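You operate a simulated robot arm through the tools that you are given. There is no shell and no other tool. Be economical: measure what you need, move in short steps, check, and stop when the job is done.

Carry out the task below with a simulated robot arm. There is one attempt and no reset: what you move stays moved.

JOB
Sponge a patch of wax on the racked brick, then soak it till dark.
Fine: wax from the wax tin; put the sponge back; the brick stays in the soak tray. A coat counts when it lies all over at full strength: go over it till it gets no stronger.
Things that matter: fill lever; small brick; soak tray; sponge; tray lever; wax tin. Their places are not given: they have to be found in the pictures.

The check looks at the end state, three seconds after you hand in, the way a careful person would. Anything else that was tipped, shoved, dropped, spilled or broken makes it a failure.

ROBOT AND FRAMES
A 7-joint arm with a two-finger parallel gripper, fixed in place. Base frame: the origin is at the foot of the arm, x ahead of it, y to its left, z up; the work surface is at about z = 850. Lengths are in mm, angles in degrees, forces in N, time in s.
With the tool pointing down near the work surface it reaches from about 300 to 700 mm from the base axis. Its first joint turns from -66.0 to 66.0 degrees. Payload 1.57 kg.
Tool frame: the origin (TCP) lies between the finger pads and is the grasp point; the fingertips stand 30 mm ahead of it; z points along the fingers, y is the line along which they close. Largest opening 110 mm; finger width 24, thickness 12; the body of the gripper, 48 by 112 mm, starts 78 mm behind the TCP.
Orientation is that of the tool frame in the base frame, as a unit quaternion [w, x, y, z]. With the fingers straight down and closing along the base's y, the tool's x points along the base's -x, its y along +y and its z along -z.

CONTROLS
- The arm moves only by the tool apply_moves. Its argument "plan" is a list of rows, each a list of 6 numbers: the shift along the tool's x, y, z in mm, then the turn, a rotation vector about the tool's x, y, z in rad. In form: [[x, y, z, rx, ry, rz], ...]. A call has 1 to 12 rows; each row shifts and turns the commanded pose from where the row before left it, along the tool's axes as they then stand. "gripper" is the gripper command, from -1 (shut) to 1 (fully open), values between in proportion, set as the call begins (left out, the last holds). A row lasts 0.2 s, in which the tool goes at most 50 mm and 8.6 degrees; a call with a longer step from one row to the next is refused whole, and so is a gripper value outside its range. A pose out of reach is approached as far as the arm can. The call stops where the force on the tool passes 40 N (or 10 N more than at its start, if that is more) or the arm is blocked; 0.2 s more then pass. The fingers move at their own pace (about 108 mm/s each) and stop on an object; they squeeze with about 20 N. The grip force told is the motor's: it shows also when the fingers shut on nothing. Time passes only in rows, and 0.2 s behind the last, so rows that do not move let the fingers close. The reply holds the time, the measured pose of the TCP, the force on the tool along the base axes, the opening and the grip force, in the units named above and with some noise, with the torque about the TCP (base axes, N m) and any sound that the robot's microphone picked up.
- Cameras (640 x 400 px; columns grow to the right, rows downward): "scene" is fixed at [165.5, -386.8, 1421.3]; the picture's right is [0.79, -0.61, 0.00], its down [-0.25, -0.33, -0.91] and it looks along [0.56, 0.72, -0.42] (base axes); focal length 306 px, centre (320, 200). "wrist" rides on the gripper at [70, 16, -141] in the tool frame; the picture's right is [-0.23, 0.97, 0.00], its down [-0.86, -0.20, -0.48] and it looks along [-0.47, -0.11, 0.88] (tool axes); focal length 222 px, centre (320, 200).
- camera(camera): a new picture of that camera. It takes no simulated time.
- pixel_to_xyz(camera, pixels): there is no depth. For up to 12 entries [column, row, z] of the newest picture of that camera ("zoom" is the newest enlarged one), the place [x, y] in the base frame at which the ray of that pixel passes the height z, good to about 2 mm. It takes no simulated time.
- zoom(camera, box): a new picture of the part [left, top, right, bottom] of that camera's present view, enlarged. It takes no simulated time.
- close_job(): hands the job in; it is judged then, once.

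Go step by step. Measure first, check grasps and placings, and put right what went wrong. The budget is 80 turns and 46 pictures, counting those below and the enlarged ones. Unless the task says otherwise, let go and move clear before handing in, and close with one line.

The tools are called as a command line: name --pt "numbers of a row" for each row, then --argument value for the rest, lists and objects as JSON in quotes. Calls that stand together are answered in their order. apply_moves: Moves the arm, as the interface text tells. Its arguments: {"type":"object","properties":{"plan":{"type":"array"},"gripper":{"type":"number"}},"required":["plan"]} The other tools are called the same way: camera (camera) takes a picture; pixel_to_xyz (camera, pixels) gives the place at which the rays of pixels pass given heights; zoom (camera, box) takes an enlarged picture of a part of a camera's view; close_job () hands the job in.

At the start:

```text
time: 0.0
tcp_pos: [469.7, 84.2, 1227.1]
orientation: [0.0, 0.0, 1.0, 0.001]
contact_force: [1.1, 0.0, -0.3]
torque: [0.03, 0.03, 0.0]
grip_width: 109.9
finger_force: 0.0
```

scene: 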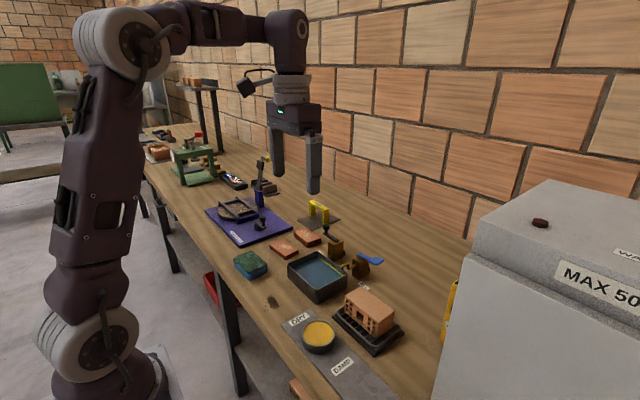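
wrist: 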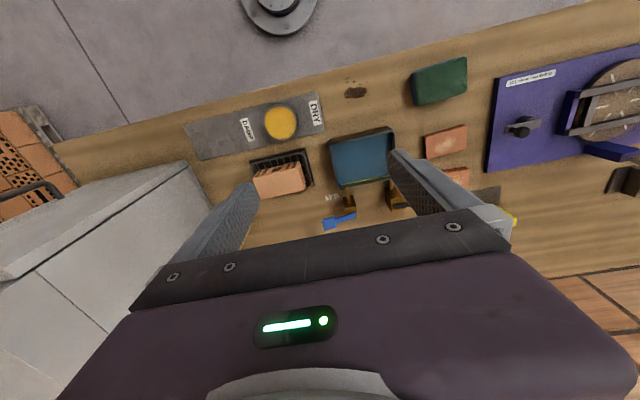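

The pictures show the sponge (scene 250,264), tray (317,275), racked brick (370,310), wax tin (318,337), and a blue-handled lever (370,260). I'll zoom in on the work area.

zoom --camera "scene" --box '[220, 190, 420, 390]'

zoom --camera "wrist" --box '[180, 40, 540, 260]'

```text
2.00 times, centred on (320, 290) of scene
```

zoom: 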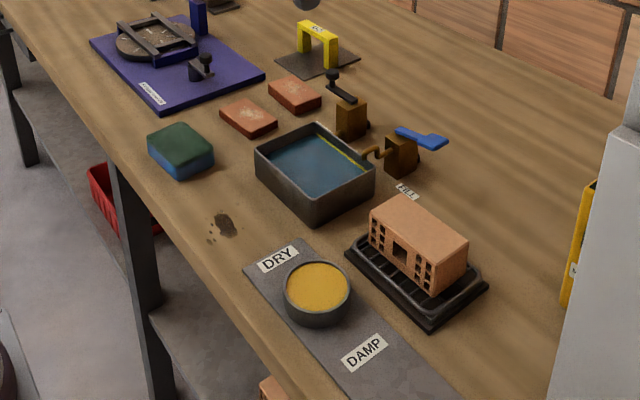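

```text
1.78 times, centred on (360, 150) of wrist
```

zoom: 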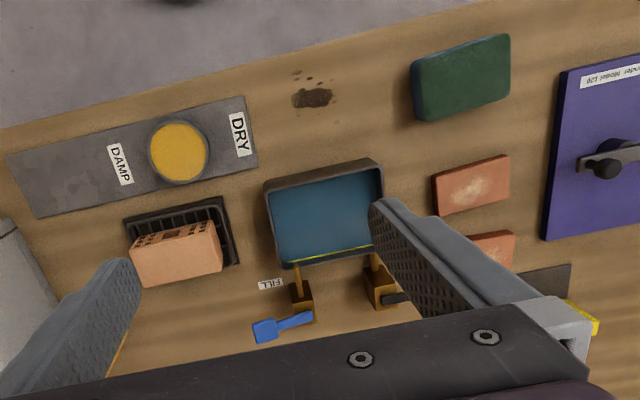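

I'll measure the sponge, tin, brick, tray and levers from this enlarged wrist view.

pixel_to_xyz --camera "zoom" --pixels '[[413, 65, 880], [507, 36, 880], [510, 97, 880], [424, 122, 880], [178, 152, 880], [130, 250, 920], [214, 220, 920], [222, 270, 920], [144, 286, 920], [265, 185, 890], [383, 165, 890], [278, 268, 890]]'

pixel_to_xyz --camera "scene" --pixels '[[233, 257, 880], [252, 251, 880], [267, 263, 880], [251, 271, 880], [234, 267, 850], [251, 279, 850], [267, 271, 850], [319, 332, 880], [346, 303, 920], [362, 288, 920], [394, 309, 920], [379, 323, 920]]'

```text
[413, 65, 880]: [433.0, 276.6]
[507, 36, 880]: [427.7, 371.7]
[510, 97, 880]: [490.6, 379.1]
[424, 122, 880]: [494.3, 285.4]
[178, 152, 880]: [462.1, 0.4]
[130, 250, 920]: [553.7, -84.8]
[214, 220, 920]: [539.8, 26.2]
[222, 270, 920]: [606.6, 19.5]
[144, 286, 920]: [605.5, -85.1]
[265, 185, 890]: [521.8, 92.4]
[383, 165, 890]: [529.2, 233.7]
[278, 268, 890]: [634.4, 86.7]
```

```text
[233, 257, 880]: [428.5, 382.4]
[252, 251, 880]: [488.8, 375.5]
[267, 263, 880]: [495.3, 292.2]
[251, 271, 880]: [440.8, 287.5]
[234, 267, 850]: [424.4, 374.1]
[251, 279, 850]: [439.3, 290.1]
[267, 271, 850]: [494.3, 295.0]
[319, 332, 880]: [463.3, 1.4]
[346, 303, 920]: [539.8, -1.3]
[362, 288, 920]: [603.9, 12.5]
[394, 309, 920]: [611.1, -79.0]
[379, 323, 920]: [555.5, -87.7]
```

Sponge centre is about (462,330), tin (462,1), brick (578,-38). I'll go lower for a closer view of tray, brick and levers.

apply_moves --pt "0 12 37 0 0 0" --pt "0 12 37 0 0 0" --pt "0 12 37 0 0 0" --pt "0 10 37 0 0 0" --pt "0 0 0 0 0 0"

camera --camera "wrist"

zoom --camera "scene" --box '[280, 230, 410, 360]'

```text
time: 1.2
tcp_pos: [469.5, 131.1, 1078.6]
orientation: [0.0, 0.0, 1.0, 0.001]
contact_force: [-0.9, -0.6, -1.2]
torque: [0.0, -0.01, -0.01]
grip_width: 109.8
finger_force: 0.0
```

```text
41 pictures are left
```

wrist: 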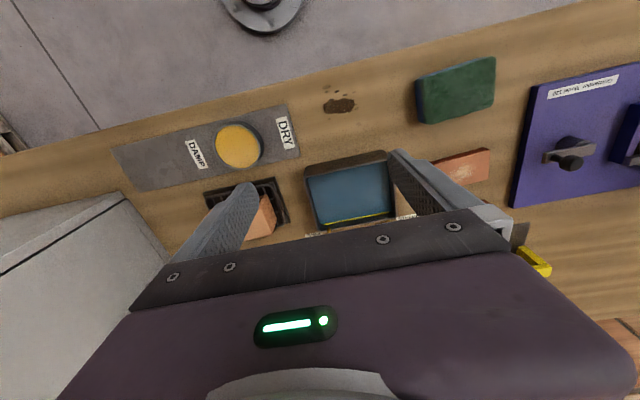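

```text
3.08 times, centred on (345, 295) of scene
```

zoom: 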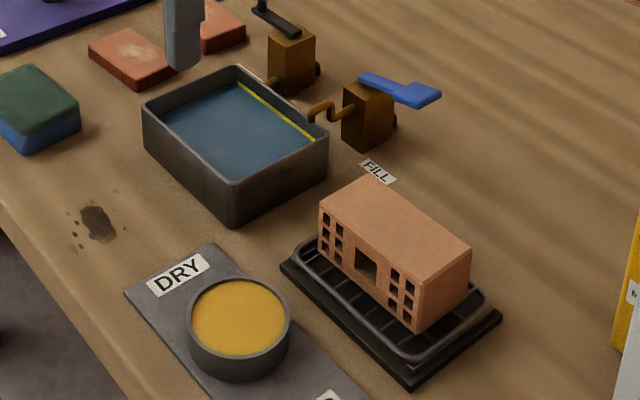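

The tray has its spout at the blue FILL lever, with a yellow line near the rim. I'll measure from this zoom.

pixel_to_xyz --camera "zoom" --pixels '[[320, 198, 920], [369, 178, 920], [471, 249, 920], [416, 284, 920], [416, 333, 870], [143, 106, 890], [236, 66, 890], [327, 135, 890], [233, 184, 890], [233, 224, 850], [365, 78, 910], [425, 100, 910]]'

pixel_to_xyz --camera "zoom" --pixels '[[280, 268, 850], [405, 385, 850], [502, 318, 850], [238, 318, 880], [186, 320, 880], [291, 320, 880], [240, 375, 850], [255, 8, 910], [295, 33, 910], [346, 145, 850], [291, 92, 850], [315, 110, 880]]'

pixel_to_xyz --camera "wrist" --pixels '[[304, 167, 890], [388, 151, 890], [238, 145, 880], [415, 84, 880], [495, 57, 880], [494, 103, 880], [420, 123, 880]]'

```text
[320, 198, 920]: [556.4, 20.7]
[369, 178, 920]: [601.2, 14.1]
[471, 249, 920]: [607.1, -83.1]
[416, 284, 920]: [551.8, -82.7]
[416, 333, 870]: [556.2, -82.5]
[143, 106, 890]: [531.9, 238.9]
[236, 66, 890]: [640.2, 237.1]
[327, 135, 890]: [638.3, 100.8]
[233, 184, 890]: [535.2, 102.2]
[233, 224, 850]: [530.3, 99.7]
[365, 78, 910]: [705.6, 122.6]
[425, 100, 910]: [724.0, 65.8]
```

```text
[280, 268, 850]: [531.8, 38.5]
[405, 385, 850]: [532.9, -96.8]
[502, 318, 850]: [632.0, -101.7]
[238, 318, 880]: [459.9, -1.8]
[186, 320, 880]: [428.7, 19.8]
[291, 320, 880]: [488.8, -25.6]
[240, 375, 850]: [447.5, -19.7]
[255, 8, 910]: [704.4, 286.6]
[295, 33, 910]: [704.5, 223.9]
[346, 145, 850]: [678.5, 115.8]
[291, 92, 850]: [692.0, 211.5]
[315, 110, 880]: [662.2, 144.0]
```

```text
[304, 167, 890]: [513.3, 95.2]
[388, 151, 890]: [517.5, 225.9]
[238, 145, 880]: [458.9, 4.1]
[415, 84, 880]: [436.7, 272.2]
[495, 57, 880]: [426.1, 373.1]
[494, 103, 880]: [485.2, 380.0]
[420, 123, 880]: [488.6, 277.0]
```

Brick is about 50×100 (x 554–604, y −83..18), top ~920; the sponge is ~58×95 at (461,330), yaw ~6°. I'll move above the sponge and turn the fingers to close along its short side.

apply_moves --pt "2 49 0 0 0 0" --pt "2 49 0 0 0 0" --pt "2 49 0 0 0 0" --pt "2 49 0 0 0 0" --pt "0 0 0 0 0 0"

apply_moves --pt "0 0 0 0 0 0.1466" --pt "0 0 0 0 0 0.1466" --pt "0 0 0 0 0 0.1466" --pt "0 0 0 0 0 0.1466" --pt "0 0 0 0 0 0.1466" --pt "0 0 0 0 0 0.1466" --pt "0 0 0 0 0 0.1466" --pt "0 0 0 0 0 0.1466" --pt "0 0 0 0 0 0.1466" --pt "0 0 0 0 0 0.1466" --pt "0 0 0 0 0 0"

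camera --camera "wrist"

```text
time: 2.4
tcp_pos: [460.1, 325.5, 1078.5]
orientation: [0.0, 0.0, 1.0, 0.0]
contact_force: [0.6, 0.1, -0.2]
torque: [0.02, 0.0, 0.0]
grip_width: 109.9
finger_force: 0.0
```

```text
time: 4.8
tcp_pos: [462.3, 326.7, 1079.3]
orientation: [0.0, 0.669, 0.743, -0.001]
contact_force: [-0.5, -0.2, -0.9]
torque: [-0.02, -0.01, 0.0]
grip_width: 110.1
finger_force: 0.0
```

```text
39 pictures are left
```

wrist: 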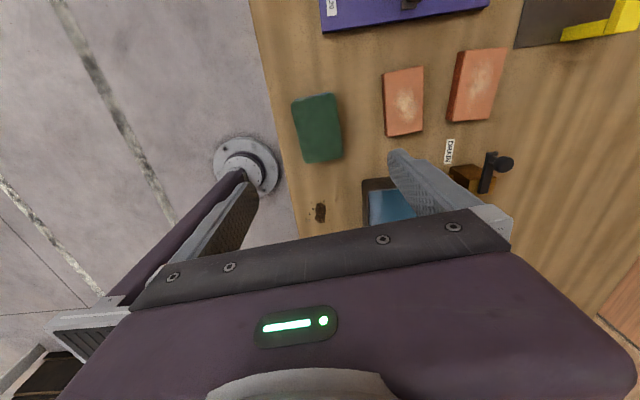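

The black lever is labelled DRAIN (450,150). Measuring the sponge in this view before descending.

pixel_to_xyz --camera "wrist" --pixels '[[293, 103, 880], [334, 93, 880], [342, 155, 880], [305, 163, 880], [363, 180, 890], [371, 190, 860]]'

zoom --camera "scene" --box '[220, 230, 290, 300]'

```text
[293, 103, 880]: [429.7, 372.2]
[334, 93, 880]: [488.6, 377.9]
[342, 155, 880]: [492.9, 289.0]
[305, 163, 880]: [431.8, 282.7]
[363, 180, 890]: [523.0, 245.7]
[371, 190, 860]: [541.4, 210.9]
```

```text
5.71 times, centred on (255, 265) of scene
```

zoom: 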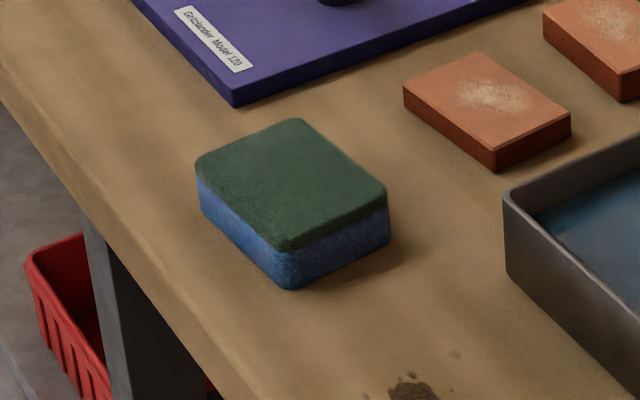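

Sponge centre (461,331), height ~28. Descending so the fingertips sit about 12 mm above the table.

apply_moves --pt "2 -1 45 0 0 0" --pt "2 0 45 0 0 0" --pt "0 0 45 0 0 0" --pt "0 0 30 0 0 0" --pt "0 0 22 0 0 0" --pt "0 0 0 0 0 0"

camera --camera "scene"

```text
time: 6.2
tcp_pos: [460.2, 330.9, 891.4]
orientation: [0.0, 0.669, 0.744, 0.0]
contact_force: [-0.7, 0.6, -0.4]
torque: [-0.02, -0.01, -0.02]
grip_width: 109.9
finger_force: 0.0
```

```text
37 pictures are left
```

scene: 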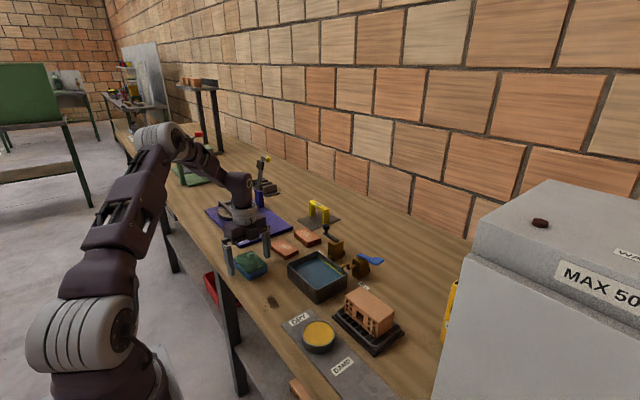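

The fingers straddle the sponge (228–270, 265). Closing, then lifting.

apply_moves --pt "0 0 0 0 0 0" --pt "0 0 0 0 0 0" --pt "0 0 0 0 0 0" --pt "0 0 0 0 0 0" --gripper -1

apply_moves --pt "0 0 -30 0 0 0" --pt "0 0 -45 0 0 0" --pt "0 0 -45 0 0 0" --pt "0 0 0 0 0 0"

zoom --camera "scene" --box '[180, 180, 340, 310]'

```text
time: 7.2
tcp_pos: [459.2, 331.3, 891.8]
orientation: [0.001, 0.669, 0.743, 0.0]
contact_force: [-0.2, -1.4, -0.4]
torque: [-0.01, 0.01, 0.02]
grip_width: 63.2
finger_force: 20.2
```

```text
time: 8.2
tcp_pos: [461.3, 329.4, 1011.8]
orientation: [0.0, 0.669, 0.743, 0.0]
contact_force: [-1.0, 0.3, -0.5]
torque: [-0.02, -0.01, 0.02]
grip_width: 63.2
finger_force: 20.1
```

```text
3.08 times, centred on (260, 245) of scene
```

zoom: 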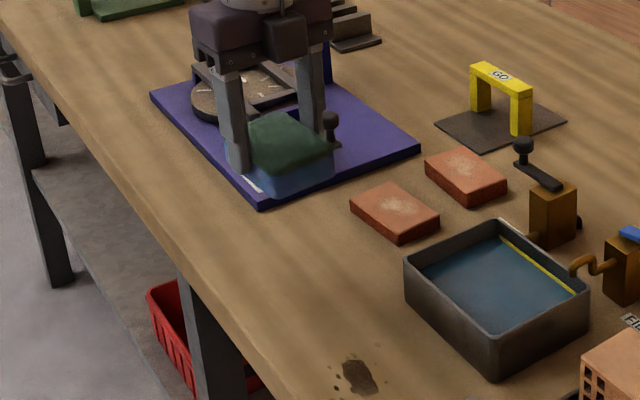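

Sponge is held at 63 mm, its bottom ~41.5 mm below the TCP. Squaring up and moving over the wax tin (461,0).

apply_moves --pt "0 0 0 0 0 0.105" --pt "-47 0 0 0 0 0" --pt "-47 0 0 0 0 0" --pt "-47 0 0 0 0 0" --pt "-47 0 0 0 0 0" --pt "-47 0 0 0 0 0" --pt "-47 0 0 0 0 0" --pt "-47 0 0 0 0 0" --pt "0 0 0 0 0 0" --pt "0 0 0 0 0 0"

zoom --camera "scene" --box '[250, 260, 390, 380]'

camera --camera "wrist"

```text
time: 10.4
tcp_pos: [459.6, 0.8, 1012.1]
orientation: [0.0, 0.707, 0.707, 0.0]
contact_force: [0.1, -0.5, 0.0]
torque: [-0.01, -0.02, 0.02]
grip_width: 63.2
finger_force: 19.9
```

```text
3.33 times, centred on (320, 320) of scene
```

zoom: 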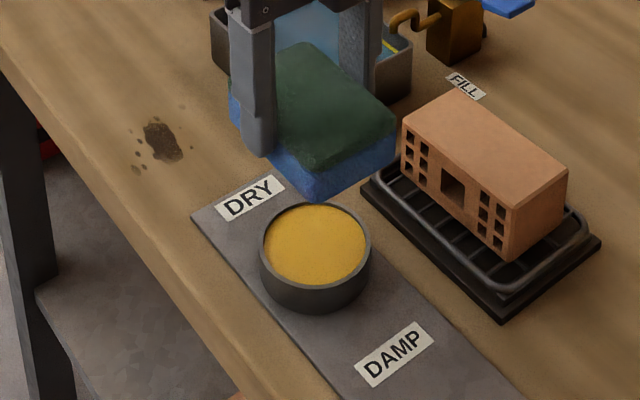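

```text
34 pictures are left
```

wrist: 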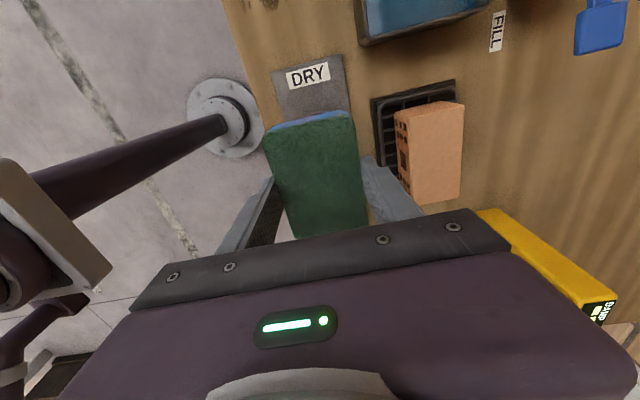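

Sponge is above the tin; its bottom should be at ~970. Lowering to just above the rim, then creeping.

apply_moves --pt "0 0 40 0 0 0" --pt "0 0 35 0 0 0" --pt "0 0 3 0 0 0" --pt "0 0 0 0 0 0"

zoom --camera "scene" --box '[270, 280, 370, 370]'

```text
time: 11.4
tcp_pos: [459.6, 2.0, 933.6]
orientation: [0.0, 0.707, 0.707, 0.0]
contact_force: [0.0, 0.8, 0.3]
torque: [-0.01, 0.0, -0.03]
grip_width: 63.3
finger_force: 20.2
```

```text
4.44 times, centred on (320, 325) of scene
```

zoom: 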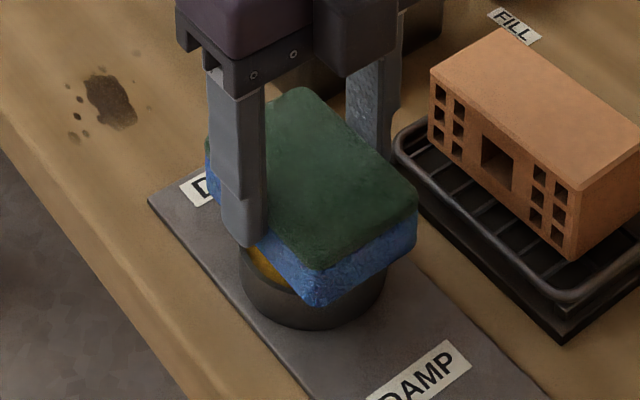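

apply_moves --pt "0 0 3 0 0 0" --pt "0 0 3 0 0 0" --pt "0 0 2 0 0 0" --pt "0 0 0 0 0 0"

```text
time: 12.4
tcp_pos: [460.2, 2.3, 926.5]
orientation: [0.0, 0.707, 0.707, 0.0]
contact_force: [0.1, -0.5, -0.2]
torque: [0.01, -0.02, -0.02]
grip_width: 63.2
finger_force: 20.1
```

No contact at TCP 926.5 (sponge bottom ~885). Creeping on.

apply_moves --pt "0 0 2 0 0 0" --pt "0 0 2 0 0 0" --pt "0 0 0 0 0 0"

apply_moves --pt "0 0 2 0 0 0" --pt "0 0 2 0 0 0" --pt "0 0 0 0 0 0"

```text
time: 13.2
tcp_pos: [461.0, 1.0, 923.0]
orientation: [0.001, 0.707, 0.707, 0.0]
contact_force: [-0.3, -0.2, 0.0]
torque: [0.06, -0.03, 0.02]
grip_width: 63.4
finger_force: 20.5
```

```text
time: 14.0
tcp_pos: [460.8, 1.8, 918.1]
orientation: [0.0, 0.707, 0.707, 0.0]
contact_force: [0.3, -0.5, -0.2]
torque: [0.02, -0.03, 0.01]
grip_width: 63.3
finger_force: 19.9
```

apply_moves --pt "0 0 2 0 0 0" --pt "0 0 1 0 0 0" --pt "0 0 0 0 0 0"

zoom --camera "scene" --box '[280, 290, 360, 360]'

```text
time: 14.8
tcp_pos: [461.8, 0.1, 916.8]
orientation: [0.002, 0.708, 0.707, 0.001]
contact_force: [-1.6, -0.7, 29.8]
torque: [-0.01, 0.16, 0.02]
grip_width: 63.6
finger_force: 20.1
```

```text
5.71 times, centred on (320, 325) of scene
```

zoom: 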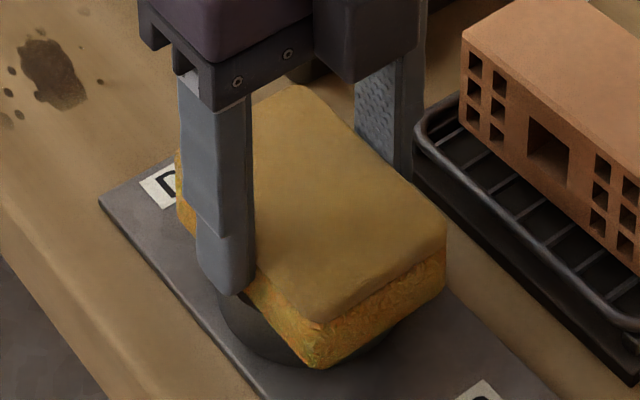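

The sponge turned wax-yellow with 30 N of contact at TCP 917. Lifting and moving over the brick (579,-33).

apply_moves --pt "0 0 -10 0 0 0" --pt "0 0 -40 0 0 0" --pt "0 0 -40 0 0 0" --pt "-11 39 0 0 0 0" --pt "-11 39 0 0 0 0" --pt "-11 40 0 0 0 0" --pt "0 0 0 0 0 0" --pt "0 0 0 0 0 0"

zoom --camera "scene" --box '[280, 250, 420, 370]'

camera --camera "wrist"

```text
time: 16.6
tcp_pos: [580.2, -31.2, 1004.5]
orientation: [0.0, 0.707, 0.707, 0.0]
contact_force: [0.4, -0.3, 0.6]
torque: [-0.01, 0.01, 0.0]
grip_width: 63.2
finger_force: 19.6
```

```text
3.33 times, centred on (350, 310) of scene
```

zoom: 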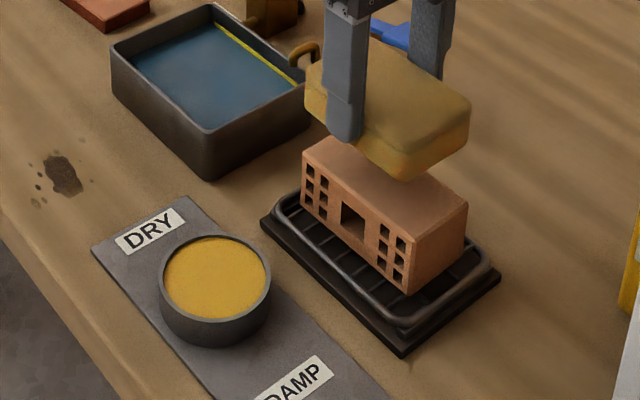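

```text
30 pictures are left
```

wrist: 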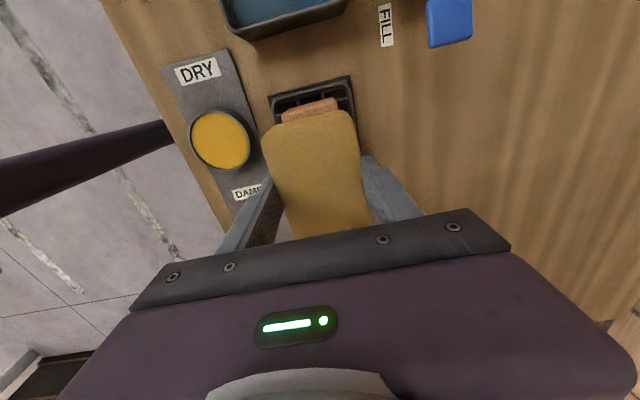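

The sponge is centred over the brick. Lowering and creeping to contact.

apply_moves --pt "0 0 25 0 0 0" --pt "0 0 10 0 0 0" --pt "0 0 2 0 0 0" --pt "0 0 2 0 0 0" --pt "0 0 0 0 0 0"

```text
time: 17.8
tcp_pos: [579.0, -31.3, 967.9]
orientation: [0.0, 0.707, 0.707, 0.0]
contact_force: [-0.2, 0.1, 0.0]
torque: [-0.02, 0.01, -0.01]
grip_width: 63.5
finger_force: 20.7
```

apply_moves --pt "0 0 2 0 0 0" --pt "0 0 2 0 0 0" --pt "0 0 0 0 0 0"

apply_moves --pt "0 0 1.5 0 0 0" --pt "0 0 0 0 0 0"

```text
time: 18.6
tcp_pos: [578.7, -31.2, 963.0]
orientation: [-0.001, 0.707, 0.707, 0.0]
contact_force: [-0.5, 0.2, -0.5]
torque: [0.0, 0.01, 0.0]
grip_width: 63.3
finger_force: 20.1
```

```text
time: 19.2
tcp_pos: [578.7, -31.0, 960.8]
orientation: [0.0, 0.707, 0.707, 0.001]
contact_force: [-2.1, -1.6, 15.2]
torque: [0.0, 0.16, 0.0]
grip_width: 63.4
finger_force: 20.2
```

Contact at 15 N. Holding briefly, then lifting to look at the coat.

apply_moves --pt "0 0 0 0 0 0" --pt "0 0 0 0 0 0" --pt "0 0 -10 0 0 0" --pt "0 0 -40 0 0 0" --pt "48 0 -20 0 0 0" --pt "48 0 0 0 0 0" --pt "0 0 0 0 0 0"

zoom --camera "scene" --box '[325, 260, 425, 360]'

```text
refused: row 5 steps farther than a row can; nothing moved
```

```text
4.00 times, centred on (375, 310) of scene
```

zoom: 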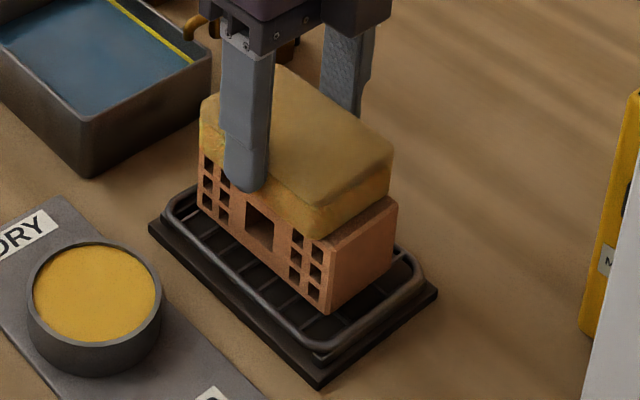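

The sponge lies toward the brick's near end in +y, leaving ~10 mm bare at the −y end. I'll lift and look.

apply_moves --pt "0 0 -10 0 0 0" --pt "0 0 -40 0 0 0" --pt "40 0 -20 0 0 0" --pt "48 0 0 0 0 0" --pt "30 0 0 0 0 0" --pt "0 0 0 0 0 0"

zoom --camera "scene" --box '[325, 260, 425, 360]'

```text
time: 20.6
tcp_pos: [578.6, 86.8, 1032.0]
orientation: [0.001, 0.708, 0.707, 0.0]
contact_force: [0.4, 0.6, 0.7]
torque: [0.01, -0.01, -0.01]
grip_width: 63.4
finger_force: 20.0
```

```text
4.00 times, centred on (375, 310) of scene
```

zoom: 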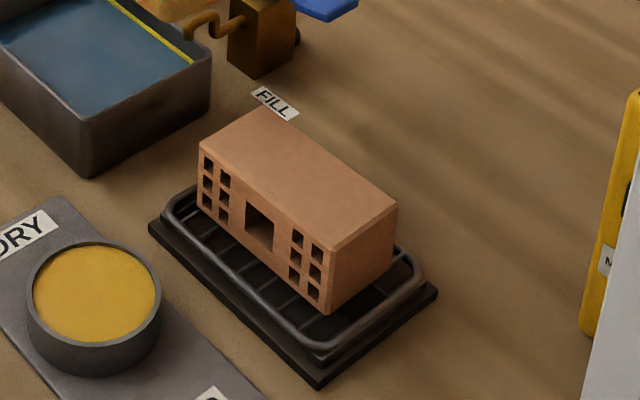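

No obvious coat yet, so it likely needs rubbing. Measuring the brick top accurately first.

pixel_to_xyz --camera "zoom" --pixels '[[199, 148, 919], [267, 107, 919], [397, 203, 919], [332, 248, 919], [332, 313, 860]]'

```text
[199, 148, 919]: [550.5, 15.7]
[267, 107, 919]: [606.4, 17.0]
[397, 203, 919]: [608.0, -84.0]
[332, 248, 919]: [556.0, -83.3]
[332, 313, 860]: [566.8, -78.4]
```

Brick top spans x 552–607, y −84..16, centre (580,−34). I'll press again and stroke along y.

apply_moves --pt "-45 0 0 0 0 0" --pt "-45 0 0 0 0 0" --pt "-31 1 40 0 0 0" --pt "0 0 23 0 0 0" --pt "0 0 4 0 0 0" --pt "0 0 2 0 0 0" --pt "0 0 0 0 0 0"

apply_moves --pt "0 0 1.5 0 0 0" --pt "0 0 0 0 0 0"

```text
refused: row 3 steps farther than a row can; nothing moved
```

```text
time: 21.2
tcp_pos: [577.7, 86.2, 1030.3]
orientation: [-0.001, 0.708, 0.707, -0.001]
contact_force: [0.5, 0.9, 0.2]
torque: [0.0, 0.01, -0.01]
grip_width: 62.9
finger_force: 20.2
```

apply_moves --pt "-45 1 0 0 0 0" --pt "-45 1 0 0 0 0" --pt "-29 0 35 0 0 0" --pt "0 0 26 0 0 0" --pt "0 0 5 0 0 0" --pt "0 0 2 0 0 0" --pt "0 0 0 0 0 0"

```text
time: 22.8
tcp_pos: [582.2, -31.6, 962.8]
orientation: [0.0, 0.708, 0.707, -0.001]
contact_force: [-0.5, -0.1, 0.8]
torque: [-0.02, -0.01, 0.01]
grip_width: 63.3
finger_force: 20.2
```

apply_moves --pt "0 0 1.5 0 0 0" --pt "0 0 0.5 0 0 0" --pt "-5 0 0 0 0 0" --pt "-5 0 0 0 0 0" --pt "0 0 0 0 0 0"

zoom --camera "scene" --box '[325, 260, 425, 360]'

```text
time: 24.0
tcp_pos: [580.2, -42.9, 960.2]
orientation: [0.001, 0.707, 0.707, 0.001]
contact_force: [1.4, 6.2, 21.0]
torque: [0.26, -0.07, -0.02]
grip_width: 63.4
finger_force: 19.6
```

```text
4.00 times, centred on (375, 310) of scene
```

zoom: 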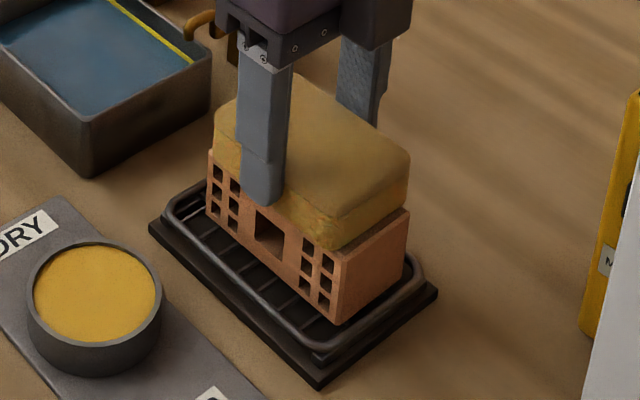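

The brick was dragged 10 mm in its rack under 20 N. I'll drag it back, then lighten the pressure for stroking.

apply_moves --pt "5 0 0 0 0 0" --pt "5 0 0 0 0 0" --pt "0 0 -1 0 0 0" --pt "0 0 0 0 0 0"

```text
time: 25.0
tcp_pos: [580.3, -31.4, 960.3]
orientation: [0.001, 0.707, 0.707, 0.0]
contact_force: [0.9, -5.0, 12.7]
torque: [-0.33, -0.15, -0.01]
grip_width: 63.3
finger_force: 19.8
```

apply_moves --pt "0 0 -0.8 0 0 0" --pt "0 0 0 0 0 0"

apply_moves --pt "-6 0 0 0 0 0" --pt "-6 0 0 0 0 0" --pt "0 0 0 0 0 0"

zoom --camera "scene" --box '[325, 260, 425, 360]'

```text
time: 25.6
tcp_pos: [579.7, -30.7, 959.9]
orientation: [-0.002, 0.706, 0.708, 0.0]
contact_force: [-1.0, -0.1, 1.0]
torque: [0.02, -0.03, -0.01]
grip_width: 63.3
finger_force: 19.9
```

```text
time: 26.4
tcp_pos: [580.8, -44.3, 963.2]
orientation: [0.0, 0.707, 0.707, 0.0]
contact_force: [0.4, -0.6, -0.7]
torque: [0.02, -0.01, 0.01]
grip_width: 63.2
finger_force: 19.6
```

```text
4.00 times, centred on (375, 310) of scene
```

zoom: 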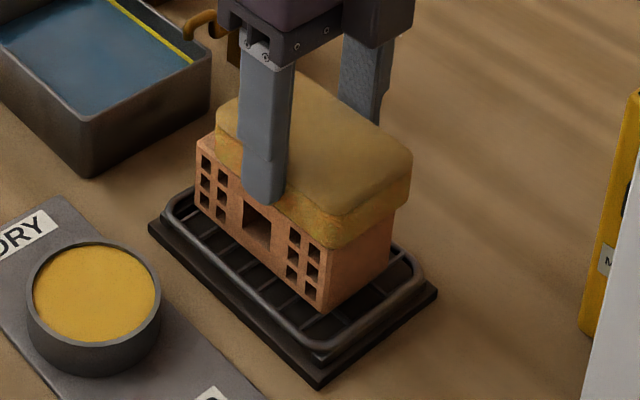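

The brick is back where it was, and the sponge is just off it. Pressing lightly and stroking back and forth.

apply_moves --pt "0 0 0.7 0 0 0" --pt "6 0 0 0 0 0" --pt "6 0 0 0 0 0" --pt "6 0 0 0 0 0" --pt "-6 0 0 0 0 0" --pt "-6 0 0 0 0 0" --pt "-6 0 0 0 0 0" --pt "0 0 0 0 0 0"

apply_moves --pt "0 0 -10 0 0 0" --pt "0 0 -40 0 0 0" --pt "48 0 0 0 0 0" --pt "48 0 0 0 0 0" --pt "38 0 0 0 0 0" --pt "0 0 0 0 0 0"

zoom --camera "scene" --box '[325, 260, 425, 360]'

```text
time: 28.2
tcp_pos: [580.4, -43.9, 961.0]
orientation: [0.0, 0.707, 0.707, 0.001]
contact_force: [0.3, 0.4, 0.0]
torque: [-0.01, 0.01, -0.03]
grip_width: 63.4
finger_force: 19.3
```

```text
time: 29.6
tcp_pos: [579.6, 91.3, 1011.8]
orientation: [0.0, 0.707, 0.707, 0.0]
contact_force: [0.0, -0.1, -0.1]
torque: [0.02, -0.01, 0.02]
grip_width: 63.4
finger_force: 20.4
```

```text
4.00 times, centred on (375, 310) of scene
```

zoom: 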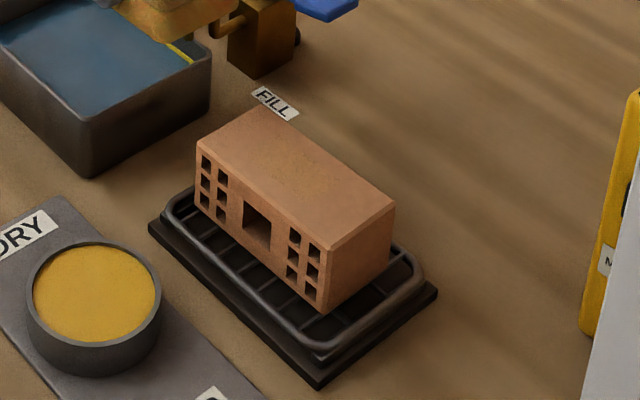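

A faint yellowish patch seems to be forming on the top centre. Zooming in.

zoom --camera "scene" --box '[368, 282, 428, 332]'

```text
8.00 times, centred on (398, 307) of scene
```

zoom: 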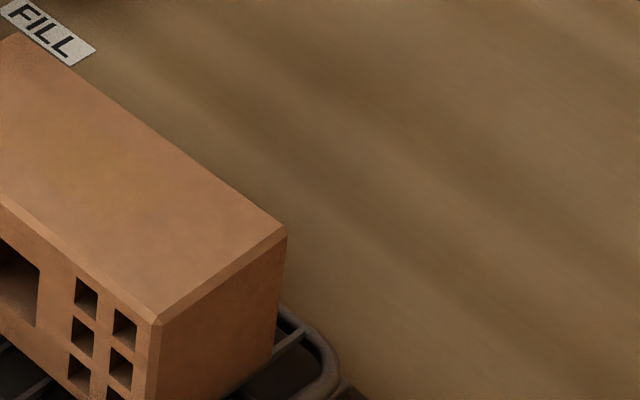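

A wax patch is indeed forming mid-top, still faint. More strokes with slightly firmer contact.

apply_moves --pt "-48 0 0 0 0 0" --pt "-48 0 0 0 0 0" --pt "-32 0 10 0 0 0" --pt "0 0 35 0 0 0" --pt "0 0 5.2 0 0 0" --pt "0 0 0.4 0 0 0" --pt "0 0 0 0 0 0"

apply_moves --pt "0 0 0.4 0 0 0" --pt "6 0 0 0 0 0" --pt "6 0 0 0 0 0" --pt "-6 0 0 0 0 0" --pt "-6 0 0 0 0 0" --pt "6 0 0 0 0 0" --pt "6 0 0 0 0 0" --pt "-6 0 0 0 0 0" --pt "-6 0 0 0 0 0" --pt "6 0 0 0 0 0"

apply_moves --pt "6 0 0 0 0 0" --pt "-6 0 0 0 0 0" --pt "-6 0 0 0 0 0" --pt "6 0 0 0 0 0" --pt "6 0 0 0 0 0" --pt "-6 0 0 0 0 0" --pt "-6 0 0 0 0 0" --pt "6 0 0 0 0 0" --pt "0 0 0 0 0 0"

zoom --camera "scene" --box '[325, 260, 425, 360]'

```text
time: 31.2
tcp_pos: [579.9, -38.6, 959.7]
orientation: [0.0, 0.707, 0.707, 0.0]
contact_force: [-0.7, 0.8, 0.3]
torque: [0.01, 0.02, -0.01]
grip_width: 63.2
finger_force: 20.7
```

```text
time: 33.4
tcp_pos: [580.6, -33.5, 959.8]
orientation: [0.0, 0.707, 0.707, 0.0]
contact_force: [0.7, -1.6, 2.1]
torque: [-0.03, 0.01, 0.04]
grip_width: 63.5
finger_force: 20.3
```

```text
time: 35.4
tcp_pos: [580.2, -33.2, 959.7]
orientation: [-0.001, 0.707, 0.707, 0.0]
contact_force: [0.2, -0.2, -1.4]
torque: [-0.02, -0.01, -0.05]
grip_width: 63.3
finger_force: 19.5
```

```text
4.00 times, centred on (375, 310) of scene
```

zoom: 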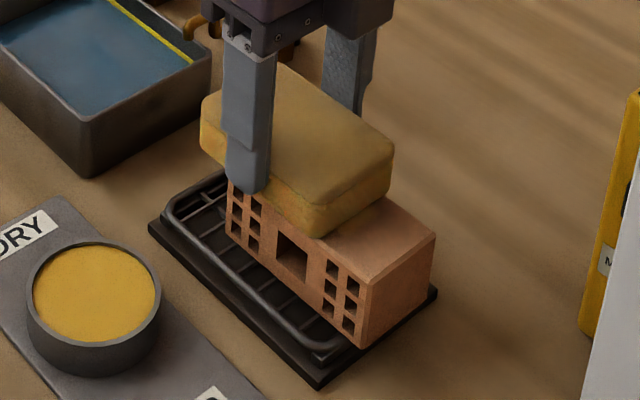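

The strokes crept the brick about 28 mm toward −y in the rack. I'll press firmly and drag it back +y.

apply_moves --pt "0 0 1 0 0 0" --pt "0 0 0.7 0 0 0" --pt "0 0 0 0 0 0"

pixel_to_xyz --camera "zoom" --pixels '[[435, 236, 919], [368, 284, 919], [361, 348, 870], [226, 183, 919]]'

```text
time: 36.2
tcp_pos: [580.6, -32.5, 959.0]
orientation: [0.002, 0.707, 0.707, 0.0]
contact_force: [-1.6, 3.2, 23.3]
torque: [-0.02, 0.26, 0.0]
grip_width: 63.3
finger_force: 20.1
```

```text
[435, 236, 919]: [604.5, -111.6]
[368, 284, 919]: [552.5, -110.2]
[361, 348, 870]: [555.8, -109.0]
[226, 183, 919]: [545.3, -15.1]
```

apply_moves --pt "5 0 0 0 0 0" --pt "5 0 0 0 0 0" --pt "5 0 0 0 0 0" --pt "5 0 0 0 0 0" --pt "5 0 0 0 0 0" --pt "3 0 0 0 0 0" --pt "0 0 0 0 0 0"

zoom --camera "scene" --box '[325, 260, 425, 360]'

```text
time: 37.8
tcp_pos: [580.8, -4.9, 958.7]
orientation: [0.0, 0.707, 0.707, 0.0]
contact_force: [-0.4, -9.7, 25.7]
torque: [-0.24, 0.04, 0.05]
grip_width: 63.4
finger_force: 20.7
```

```text
4.00 times, centred on (375, 310) of scene
```

zoom: 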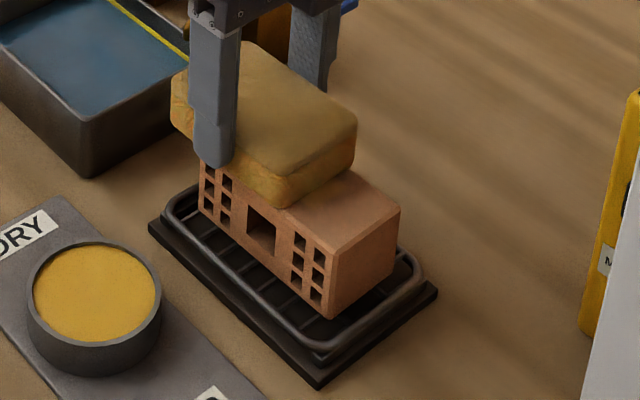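

The brick is back in place. Lifting off to check the coat.

apply_moves --pt "0 0 -10 0 0 0" --pt "0 0 -43 0 0 0" --pt "48 0 0 0 0 0" --pt "48 0 0 0 0 0" --pt "0 0 0 0 0 0"

zoom --camera "scene" --box '[340, 275, 410, 345]'

```text
time: 39.0
tcp_pos: [580.8, 91.7, 1011.2]
orientation: [0.0, 0.707, 0.707, 0.0]
contact_force: [1.5, 0.4, -0.7]
torque: [0.0, 0.01, -0.02]
grip_width: 63.4
finger_force: 19.4
```

```text
5.71 times, centred on (375, 310) of scene
```

zoom: 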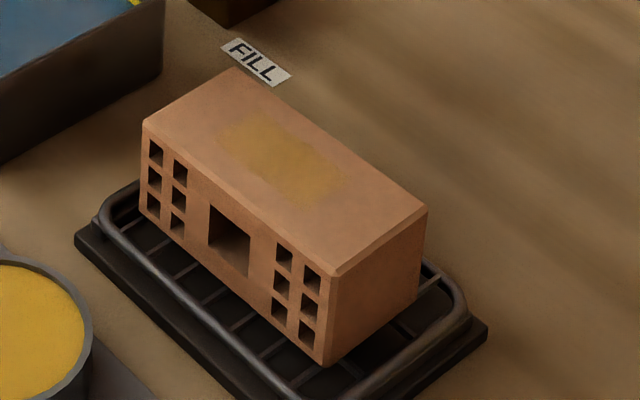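

The wax patch at top centre is now clearly visible and growing with strokes. Continuing, pressing a bit more on the +y strokes to counter the creep.

apply_moves --pt "-46 0 0 0 0 0" --pt "-46 0 0 0 0 0" --pt "-36 0 10 0 0 0" --pt "0 0 35 0 0 0" --pt "0 0 6 0 0 0" --pt "0 0 0.4 0 0 0" --pt "0 0 0 0 0 0"

apply_moves --pt "6 0 0.3 0 0 0" --pt "7 0 0 0 0 0" --pt "-6 0 -0.3 0 0 0" --pt "-7 0 0 0 0 0" --pt "6 0 0.3 0 0 0" --pt "7 0 0 0 0 0" --pt "-6 0 -0.3 0 0 0" --pt "-7 0 0 0 0 0" --pt "6 0 0.3 0 0 0" --pt "7 0 0 0 0 0" --pt "-6 0 -0.3 0 0 0" --pt "-7 0 0 0 0 0"

zoom --camera "scene" --box '[325, 260, 425, 360]'

```text
time: 40.6
tcp_pos: [581.6, -37.4, 959.9]
orientation: [0.0, 0.707, 0.707, 0.0]
contact_force: [-0.1, -0.5, 0.5]
torque: [0.01, 0.0, -0.02]
grip_width: 63.2
finger_force: 19.5
```

```text
time: 43.2
tcp_pos: [581.7, -35.6, 959.6]
orientation: [-0.001, 0.707, 0.707, 0.001]
contact_force: [-0.3, -0.3, 0.5]
torque: [0.02, -0.02, 0.01]
grip_width: 63.3
finger_force: 20.1
```

```text
4.00 times, centred on (375, 310) of scene
```

zoom: 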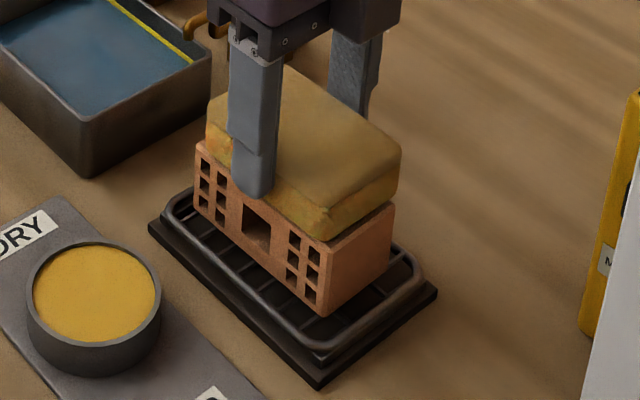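

The brick stayed in place. More strokes, slightly deeper overall.

apply_moves --pt "6 0 0.5 0 0 0" --pt "7 0 0 0 0 0" --pt "-6 0 -0.2 0 0 0" --pt "-7 0 0 0 0 0" --pt "6 0 0.2 0 0 0" --pt "7 0 0 0 0 0" --pt "-6 0 -0.2 0 0 0" --pt "-7 0 0 0 0 0" --pt "6 0 0.2 0 0 0" --pt "7 0 0 0 0 0" --pt "-6 0 -0.2 0 0 0" --pt "-7 0 0 0 0 0"

apply_moves --pt "6 0 0.2 0 0 0" --pt "7 0 0 0 0 0" --pt "-6 0 -0.2 0 0 0" --pt "-7 0 0 0 0 0" --pt "6 0 0.2 0 0 0" --pt "7 0 0 0 0 0" --pt "-6 0 -0.2 0 0 0" --pt "-7 0 0 0 0 0"

apply_moves --pt "0 0 -10 0 0 0" --pt "0 0 -42 0 0 0" --pt "48 0 0 0 0 0" --pt "48 0 0 0 0 0" --pt "30 0 0 0 0 0" --pt "0 0 0 0 0 0"

zoom --camera "scene" --box '[340, 275, 410, 345]'

```text
time: 45.8
tcp_pos: [580.2, -36.1, 959.6]
orientation: [-0.001, 0.707, 0.707, 0.0]
contact_force: [-0.1, 0.3, 1.6]
torque: [0.08, 0.01, -0.04]
grip_width: 63.2
finger_force: 19.9
```

```text
time: 47.6
tcp_pos: [581.5, -36.9, 959.5]
orientation: [-0.001, 0.707, 0.707, 0.0]
contact_force: [0.4, 0.1, 0.2]
torque: [-0.01, 0.04, -0.02]
grip_width: 63.1
finger_force: 19.7
```

```text
time: 49.0
tcp_pos: [578.4, 88.6, 1010.2]
orientation: [-0.001, 0.707, 0.708, 0.0]
contact_force: [-1.4, -0.2, -0.3]
torque: [-0.03, 0.02, -0.03]
grip_width: 63.3
finger_force: 19.8
```

```text
5.71 times, centred on (375, 310) of scene
```

zoom: 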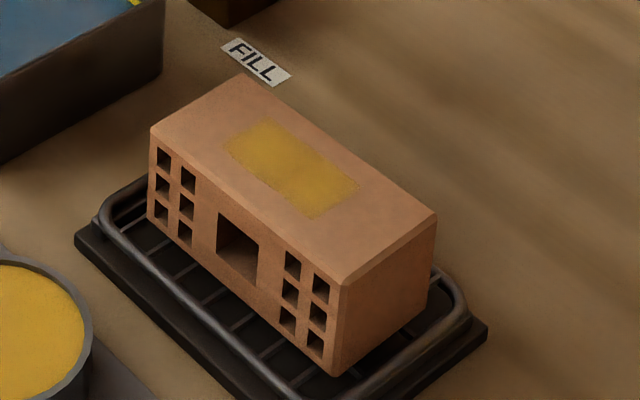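

The patch is stronger and well defined. Another round, then compare.

apply_moves --pt "-46 0 0 0 0 0" --pt "-46 0 0 0 0 0" --pt "-36 1 10 0 0 0" --pt "0 0 35 0 0 0" --pt "0 0 6.5 0 0 0" --pt "0 0 0.5 0 0 0" --pt "0 0 0 0 0 0"

apply_moves --pt "6 0 0.3 0 0 0" --pt "7 0 0 0 0 0" --pt "-6 0 -0.3 0 0 0" --pt "-7 0 0 0 0 0" --pt "6 0 0.3 0 0 0" --pt "7 0 0 0 0 0" --pt "-6 0 -0.3 0 0 0" --pt "-7 0 0 0 0 0" --pt "6 0 0.3 0 0 0" --pt "7 0 0 0 0 0" --pt "-6 0 -0.3 0 0 0" --pt "-7 0 0 0 0 0"

apply_moves --pt "6 0 0.3 0 0 0" --pt "7 0 0 0 0 0" --pt "-6 0 -0.3 0 0 0" --pt "-7 0 0 0 0 0" --pt "6 0 0.3 0 0 0" --pt "7 0 0 0 0 0" --pt "-6 0 -0.3 0 0 0" --pt "-7 0 0 0 0 0" --pt "6 0 0.3 0 0 0" --pt "7 0 0 0 0 0" --pt "-6 0 -0.3 0 0 0" --pt "-7 0 0 0 0 0"

apply_moves --pt "0 0 -10 0 0 0" --pt "0 0 -42 0 0 0" --pt "48 0 0 0 0 0" --pt "48 0 0 0 0 0" --pt "30 0 0 0 0 0" --pt "0 0 0 0 0 0"

zoom --camera "scene" --box '[340, 275, 410, 345]'

```text
time: 50.6
tcp_pos: [581.9, -39.5, 959.5]
orientation: [0.0, 0.707, 0.707, -0.001]
contact_force: [-0.1, -2.3, 4.4]
torque: [0.01, 0.13, 0.04]
grip_width: 63.1
finger_force: 19.6
```

```text
time: 53.2
tcp_pos: [582.7, -39.3, 958.9]
orientation: [0.0, 0.708, 0.707, 0.0]
contact_force: [0.6, 0.6, 1.3]
torque: [0.01, 0.06, -0.02]
grip_width: 63.2
finger_force: 20.1
```

```text
time: 55.8
tcp_pos: [582.4, -38.5, 959.3]
orientation: [0.0, 0.707, 0.707, 0.0]
contact_force: [0.3, -0.5, -0.9]
torque: [-0.01, 0.01, 0.02]
grip_width: 63.2
finger_force: 20.5
```

```text
time: 57.2
tcp_pos: [582.8, 87.1, 1010.8]
orientation: [0.0, 0.707, 0.708, 0.0]
contact_force: [0.8, 0.0, 0.0]
torque: [0.0, 0.01, 0.01]
grip_width: 63.3
finger_force: 20.0
```

```text
5.71 times, centred on (375, 310) of scene
```

zoom: 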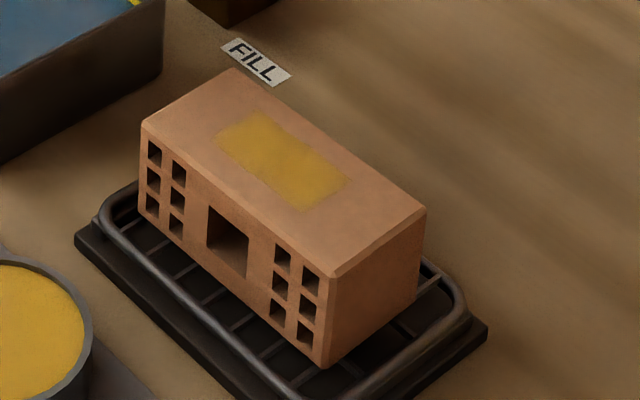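

Slightly stronger again. One more round with firmer strokes, to see whether it plateaus.

apply_moves --pt "-46 0 0 0 0 0" --pt "-46 0 0 0 0 0" --pt "-34 -2 10 0 0 0" --pt "0 0 35 0 0 0" --pt "0 0 6.5 0 0 0" --pt "0 0 0.7 0 0 0" --pt "0 0 0 0 0 0"

apply_moves --pt "6 0 0.3 0 0 0" --pt "7 0 0 0 0 0" --pt "-6 0 -0.3 0 0 0" --pt "-7 0 0 0 0 0" --pt "6 0 0.3 0 0 0" --pt "7 0 0 0 0 0" --pt "-6 0 -0.3 0 0 0" --pt "-7 0 0 0 0 0" --pt "6 0 0.3 0 0 0" --pt "7 0 0 0 0 0" --pt "-6 0 -0.3 0 0 0" --pt "-7 0 0 0 0 0"

apply_moves --pt "6 0 0.3 0 0 0" --pt "7 0 0 0 0 0" --pt "-6 0 -0.3 0 0 0" --pt "-7 0 0 0 0 0" --pt "6 0 0.3 0 0 0" --pt "7 0 0 0 0 0" --pt "-6 0 -0.3 0 0 0" --pt "-7 0 0 0 0 0" --pt "6 0 0.3 0 0 0" --pt "7 0 0 0 0 0" --pt "-6 0 -0.3 0 0 0" --pt "-7 0 0 0 0 0"

apply_moves --pt "6 0 0.3 0 0 0" --pt "7 0 0 0 0 0" --pt "-6 0 -0.3 0 0 0" --pt "-7 0 0 0 0 0" --pt "6 0 0.3 0 0 0" --pt "7 0 0 0 0 0" --pt "-6 0 -0.3 0 0 0" --pt "-7 0 0 0 0 0" --pt "6 0 0.3 0 0 0" --pt "7 0 0 0 0 0" --pt "-6 0 -0.3 0 0 0" --pt "-7 0 0 0 0 0"

apply_moves --pt "0 0 -10 0 0 0" --pt "0 0 -42 0 0 0" --pt "48 0 0 0 0 0" --pt "48 0 0 0 0 0" --pt "30 0 0 0 0 0" --pt "0 0 0 0 0 0"

zoom --camera "scene" --box '[340, 275, 410, 345]'

```text
time: 58.8
tcp_pos: [579.5, -38.4, 959.0]
orientation: [0.0, 0.707, 0.707, 0.0]
contact_force: [0.5, -0.3, 0.5]
torque: [0.0, -0.01, 0.0]
grip_width: 63.4
finger_force: 19.6
```

```text
time: 61.4
tcp_pos: [580.9, -39.1, 960.1]
orientation: [-0.001, 0.707, 0.707, 0.0]
contact_force: [0.0, 1.0, 0.5]
torque: [-0.03, 0.01, 0.01]
grip_width: 63.4
finger_force: 20.0
```

```text
time: 64.0
tcp_pos: [579.9, -39.4, 958.9]
orientation: [0.001, 0.706, 0.708, 0.0]
contact_force: [-0.2, 3.9, 4.6]
torque: [0.09, -0.01, -0.03]
grip_width: 63.4
finger_force: 19.4
```

```text
time: 66.6
tcp_pos: [579.2, -38.8, 959.0]
orientation: [0.0, 0.707, 0.707, 0.0]
contact_force: [0.3, 0.2, 0.9]
torque: [-0.03, -0.01, 0.02]
grip_width: 63.4
finger_force: 19.9
```

```text
time: 68.0
tcp_pos: [580.0, 87.4, 1011.8]
orientation: [0.0, 0.707, 0.707, 0.0]
contact_force: [-0.2, -0.5, -0.1]
torque: [-0.03, 0.0, 0.01]
grip_width: 63.4
finger_force: 20.6
```

```text
5.71 times, centred on (375, 310) of scene
```

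zoom: 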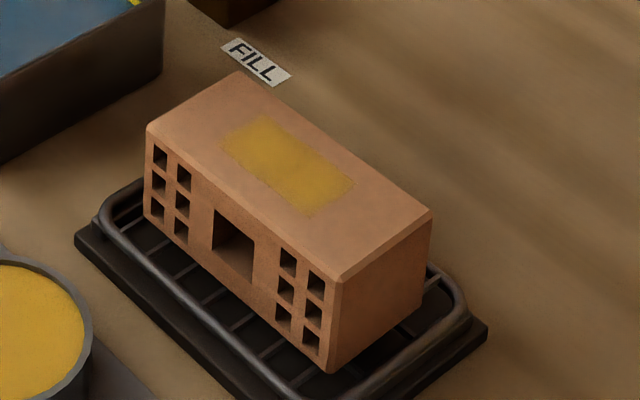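

The patch looks the same as in the last round, so it has plateaued with the sponge still waxy. Taking the sponge back to its place at (461,331).

apply_moves --pt "40.5 -19.9 0 0 0 0" --pt "40.5 -19.9 0 0 0 0" --pt "40.5 -19.9 0 0 0 0" --pt "40.5 -19.9 0 0 0 0" --pt "40.5 -19.9 0 0 0 0" --pt "40.5 -19.9 0 0 0 0" --pt "0 0 0 0 0 -0.105" --pt "0 0 45 0 0 0" --pt "0 0 45 0 0 0" --pt "0 0 22 0 0 0" --pt "0 0 5 0 0 0" --pt "0 0 0 0 0 0"

```text
time: 70.6
tcp_pos: [460.0, 331.0, 893.7]
orientation: [0.0, 0.669, 0.743, 0.0]
contact_force: [-0.3, 0.4, -0.3]
torque: [0.0, 0.05, 0.01]
grip_width: 63.2
finger_force: 20.2
```

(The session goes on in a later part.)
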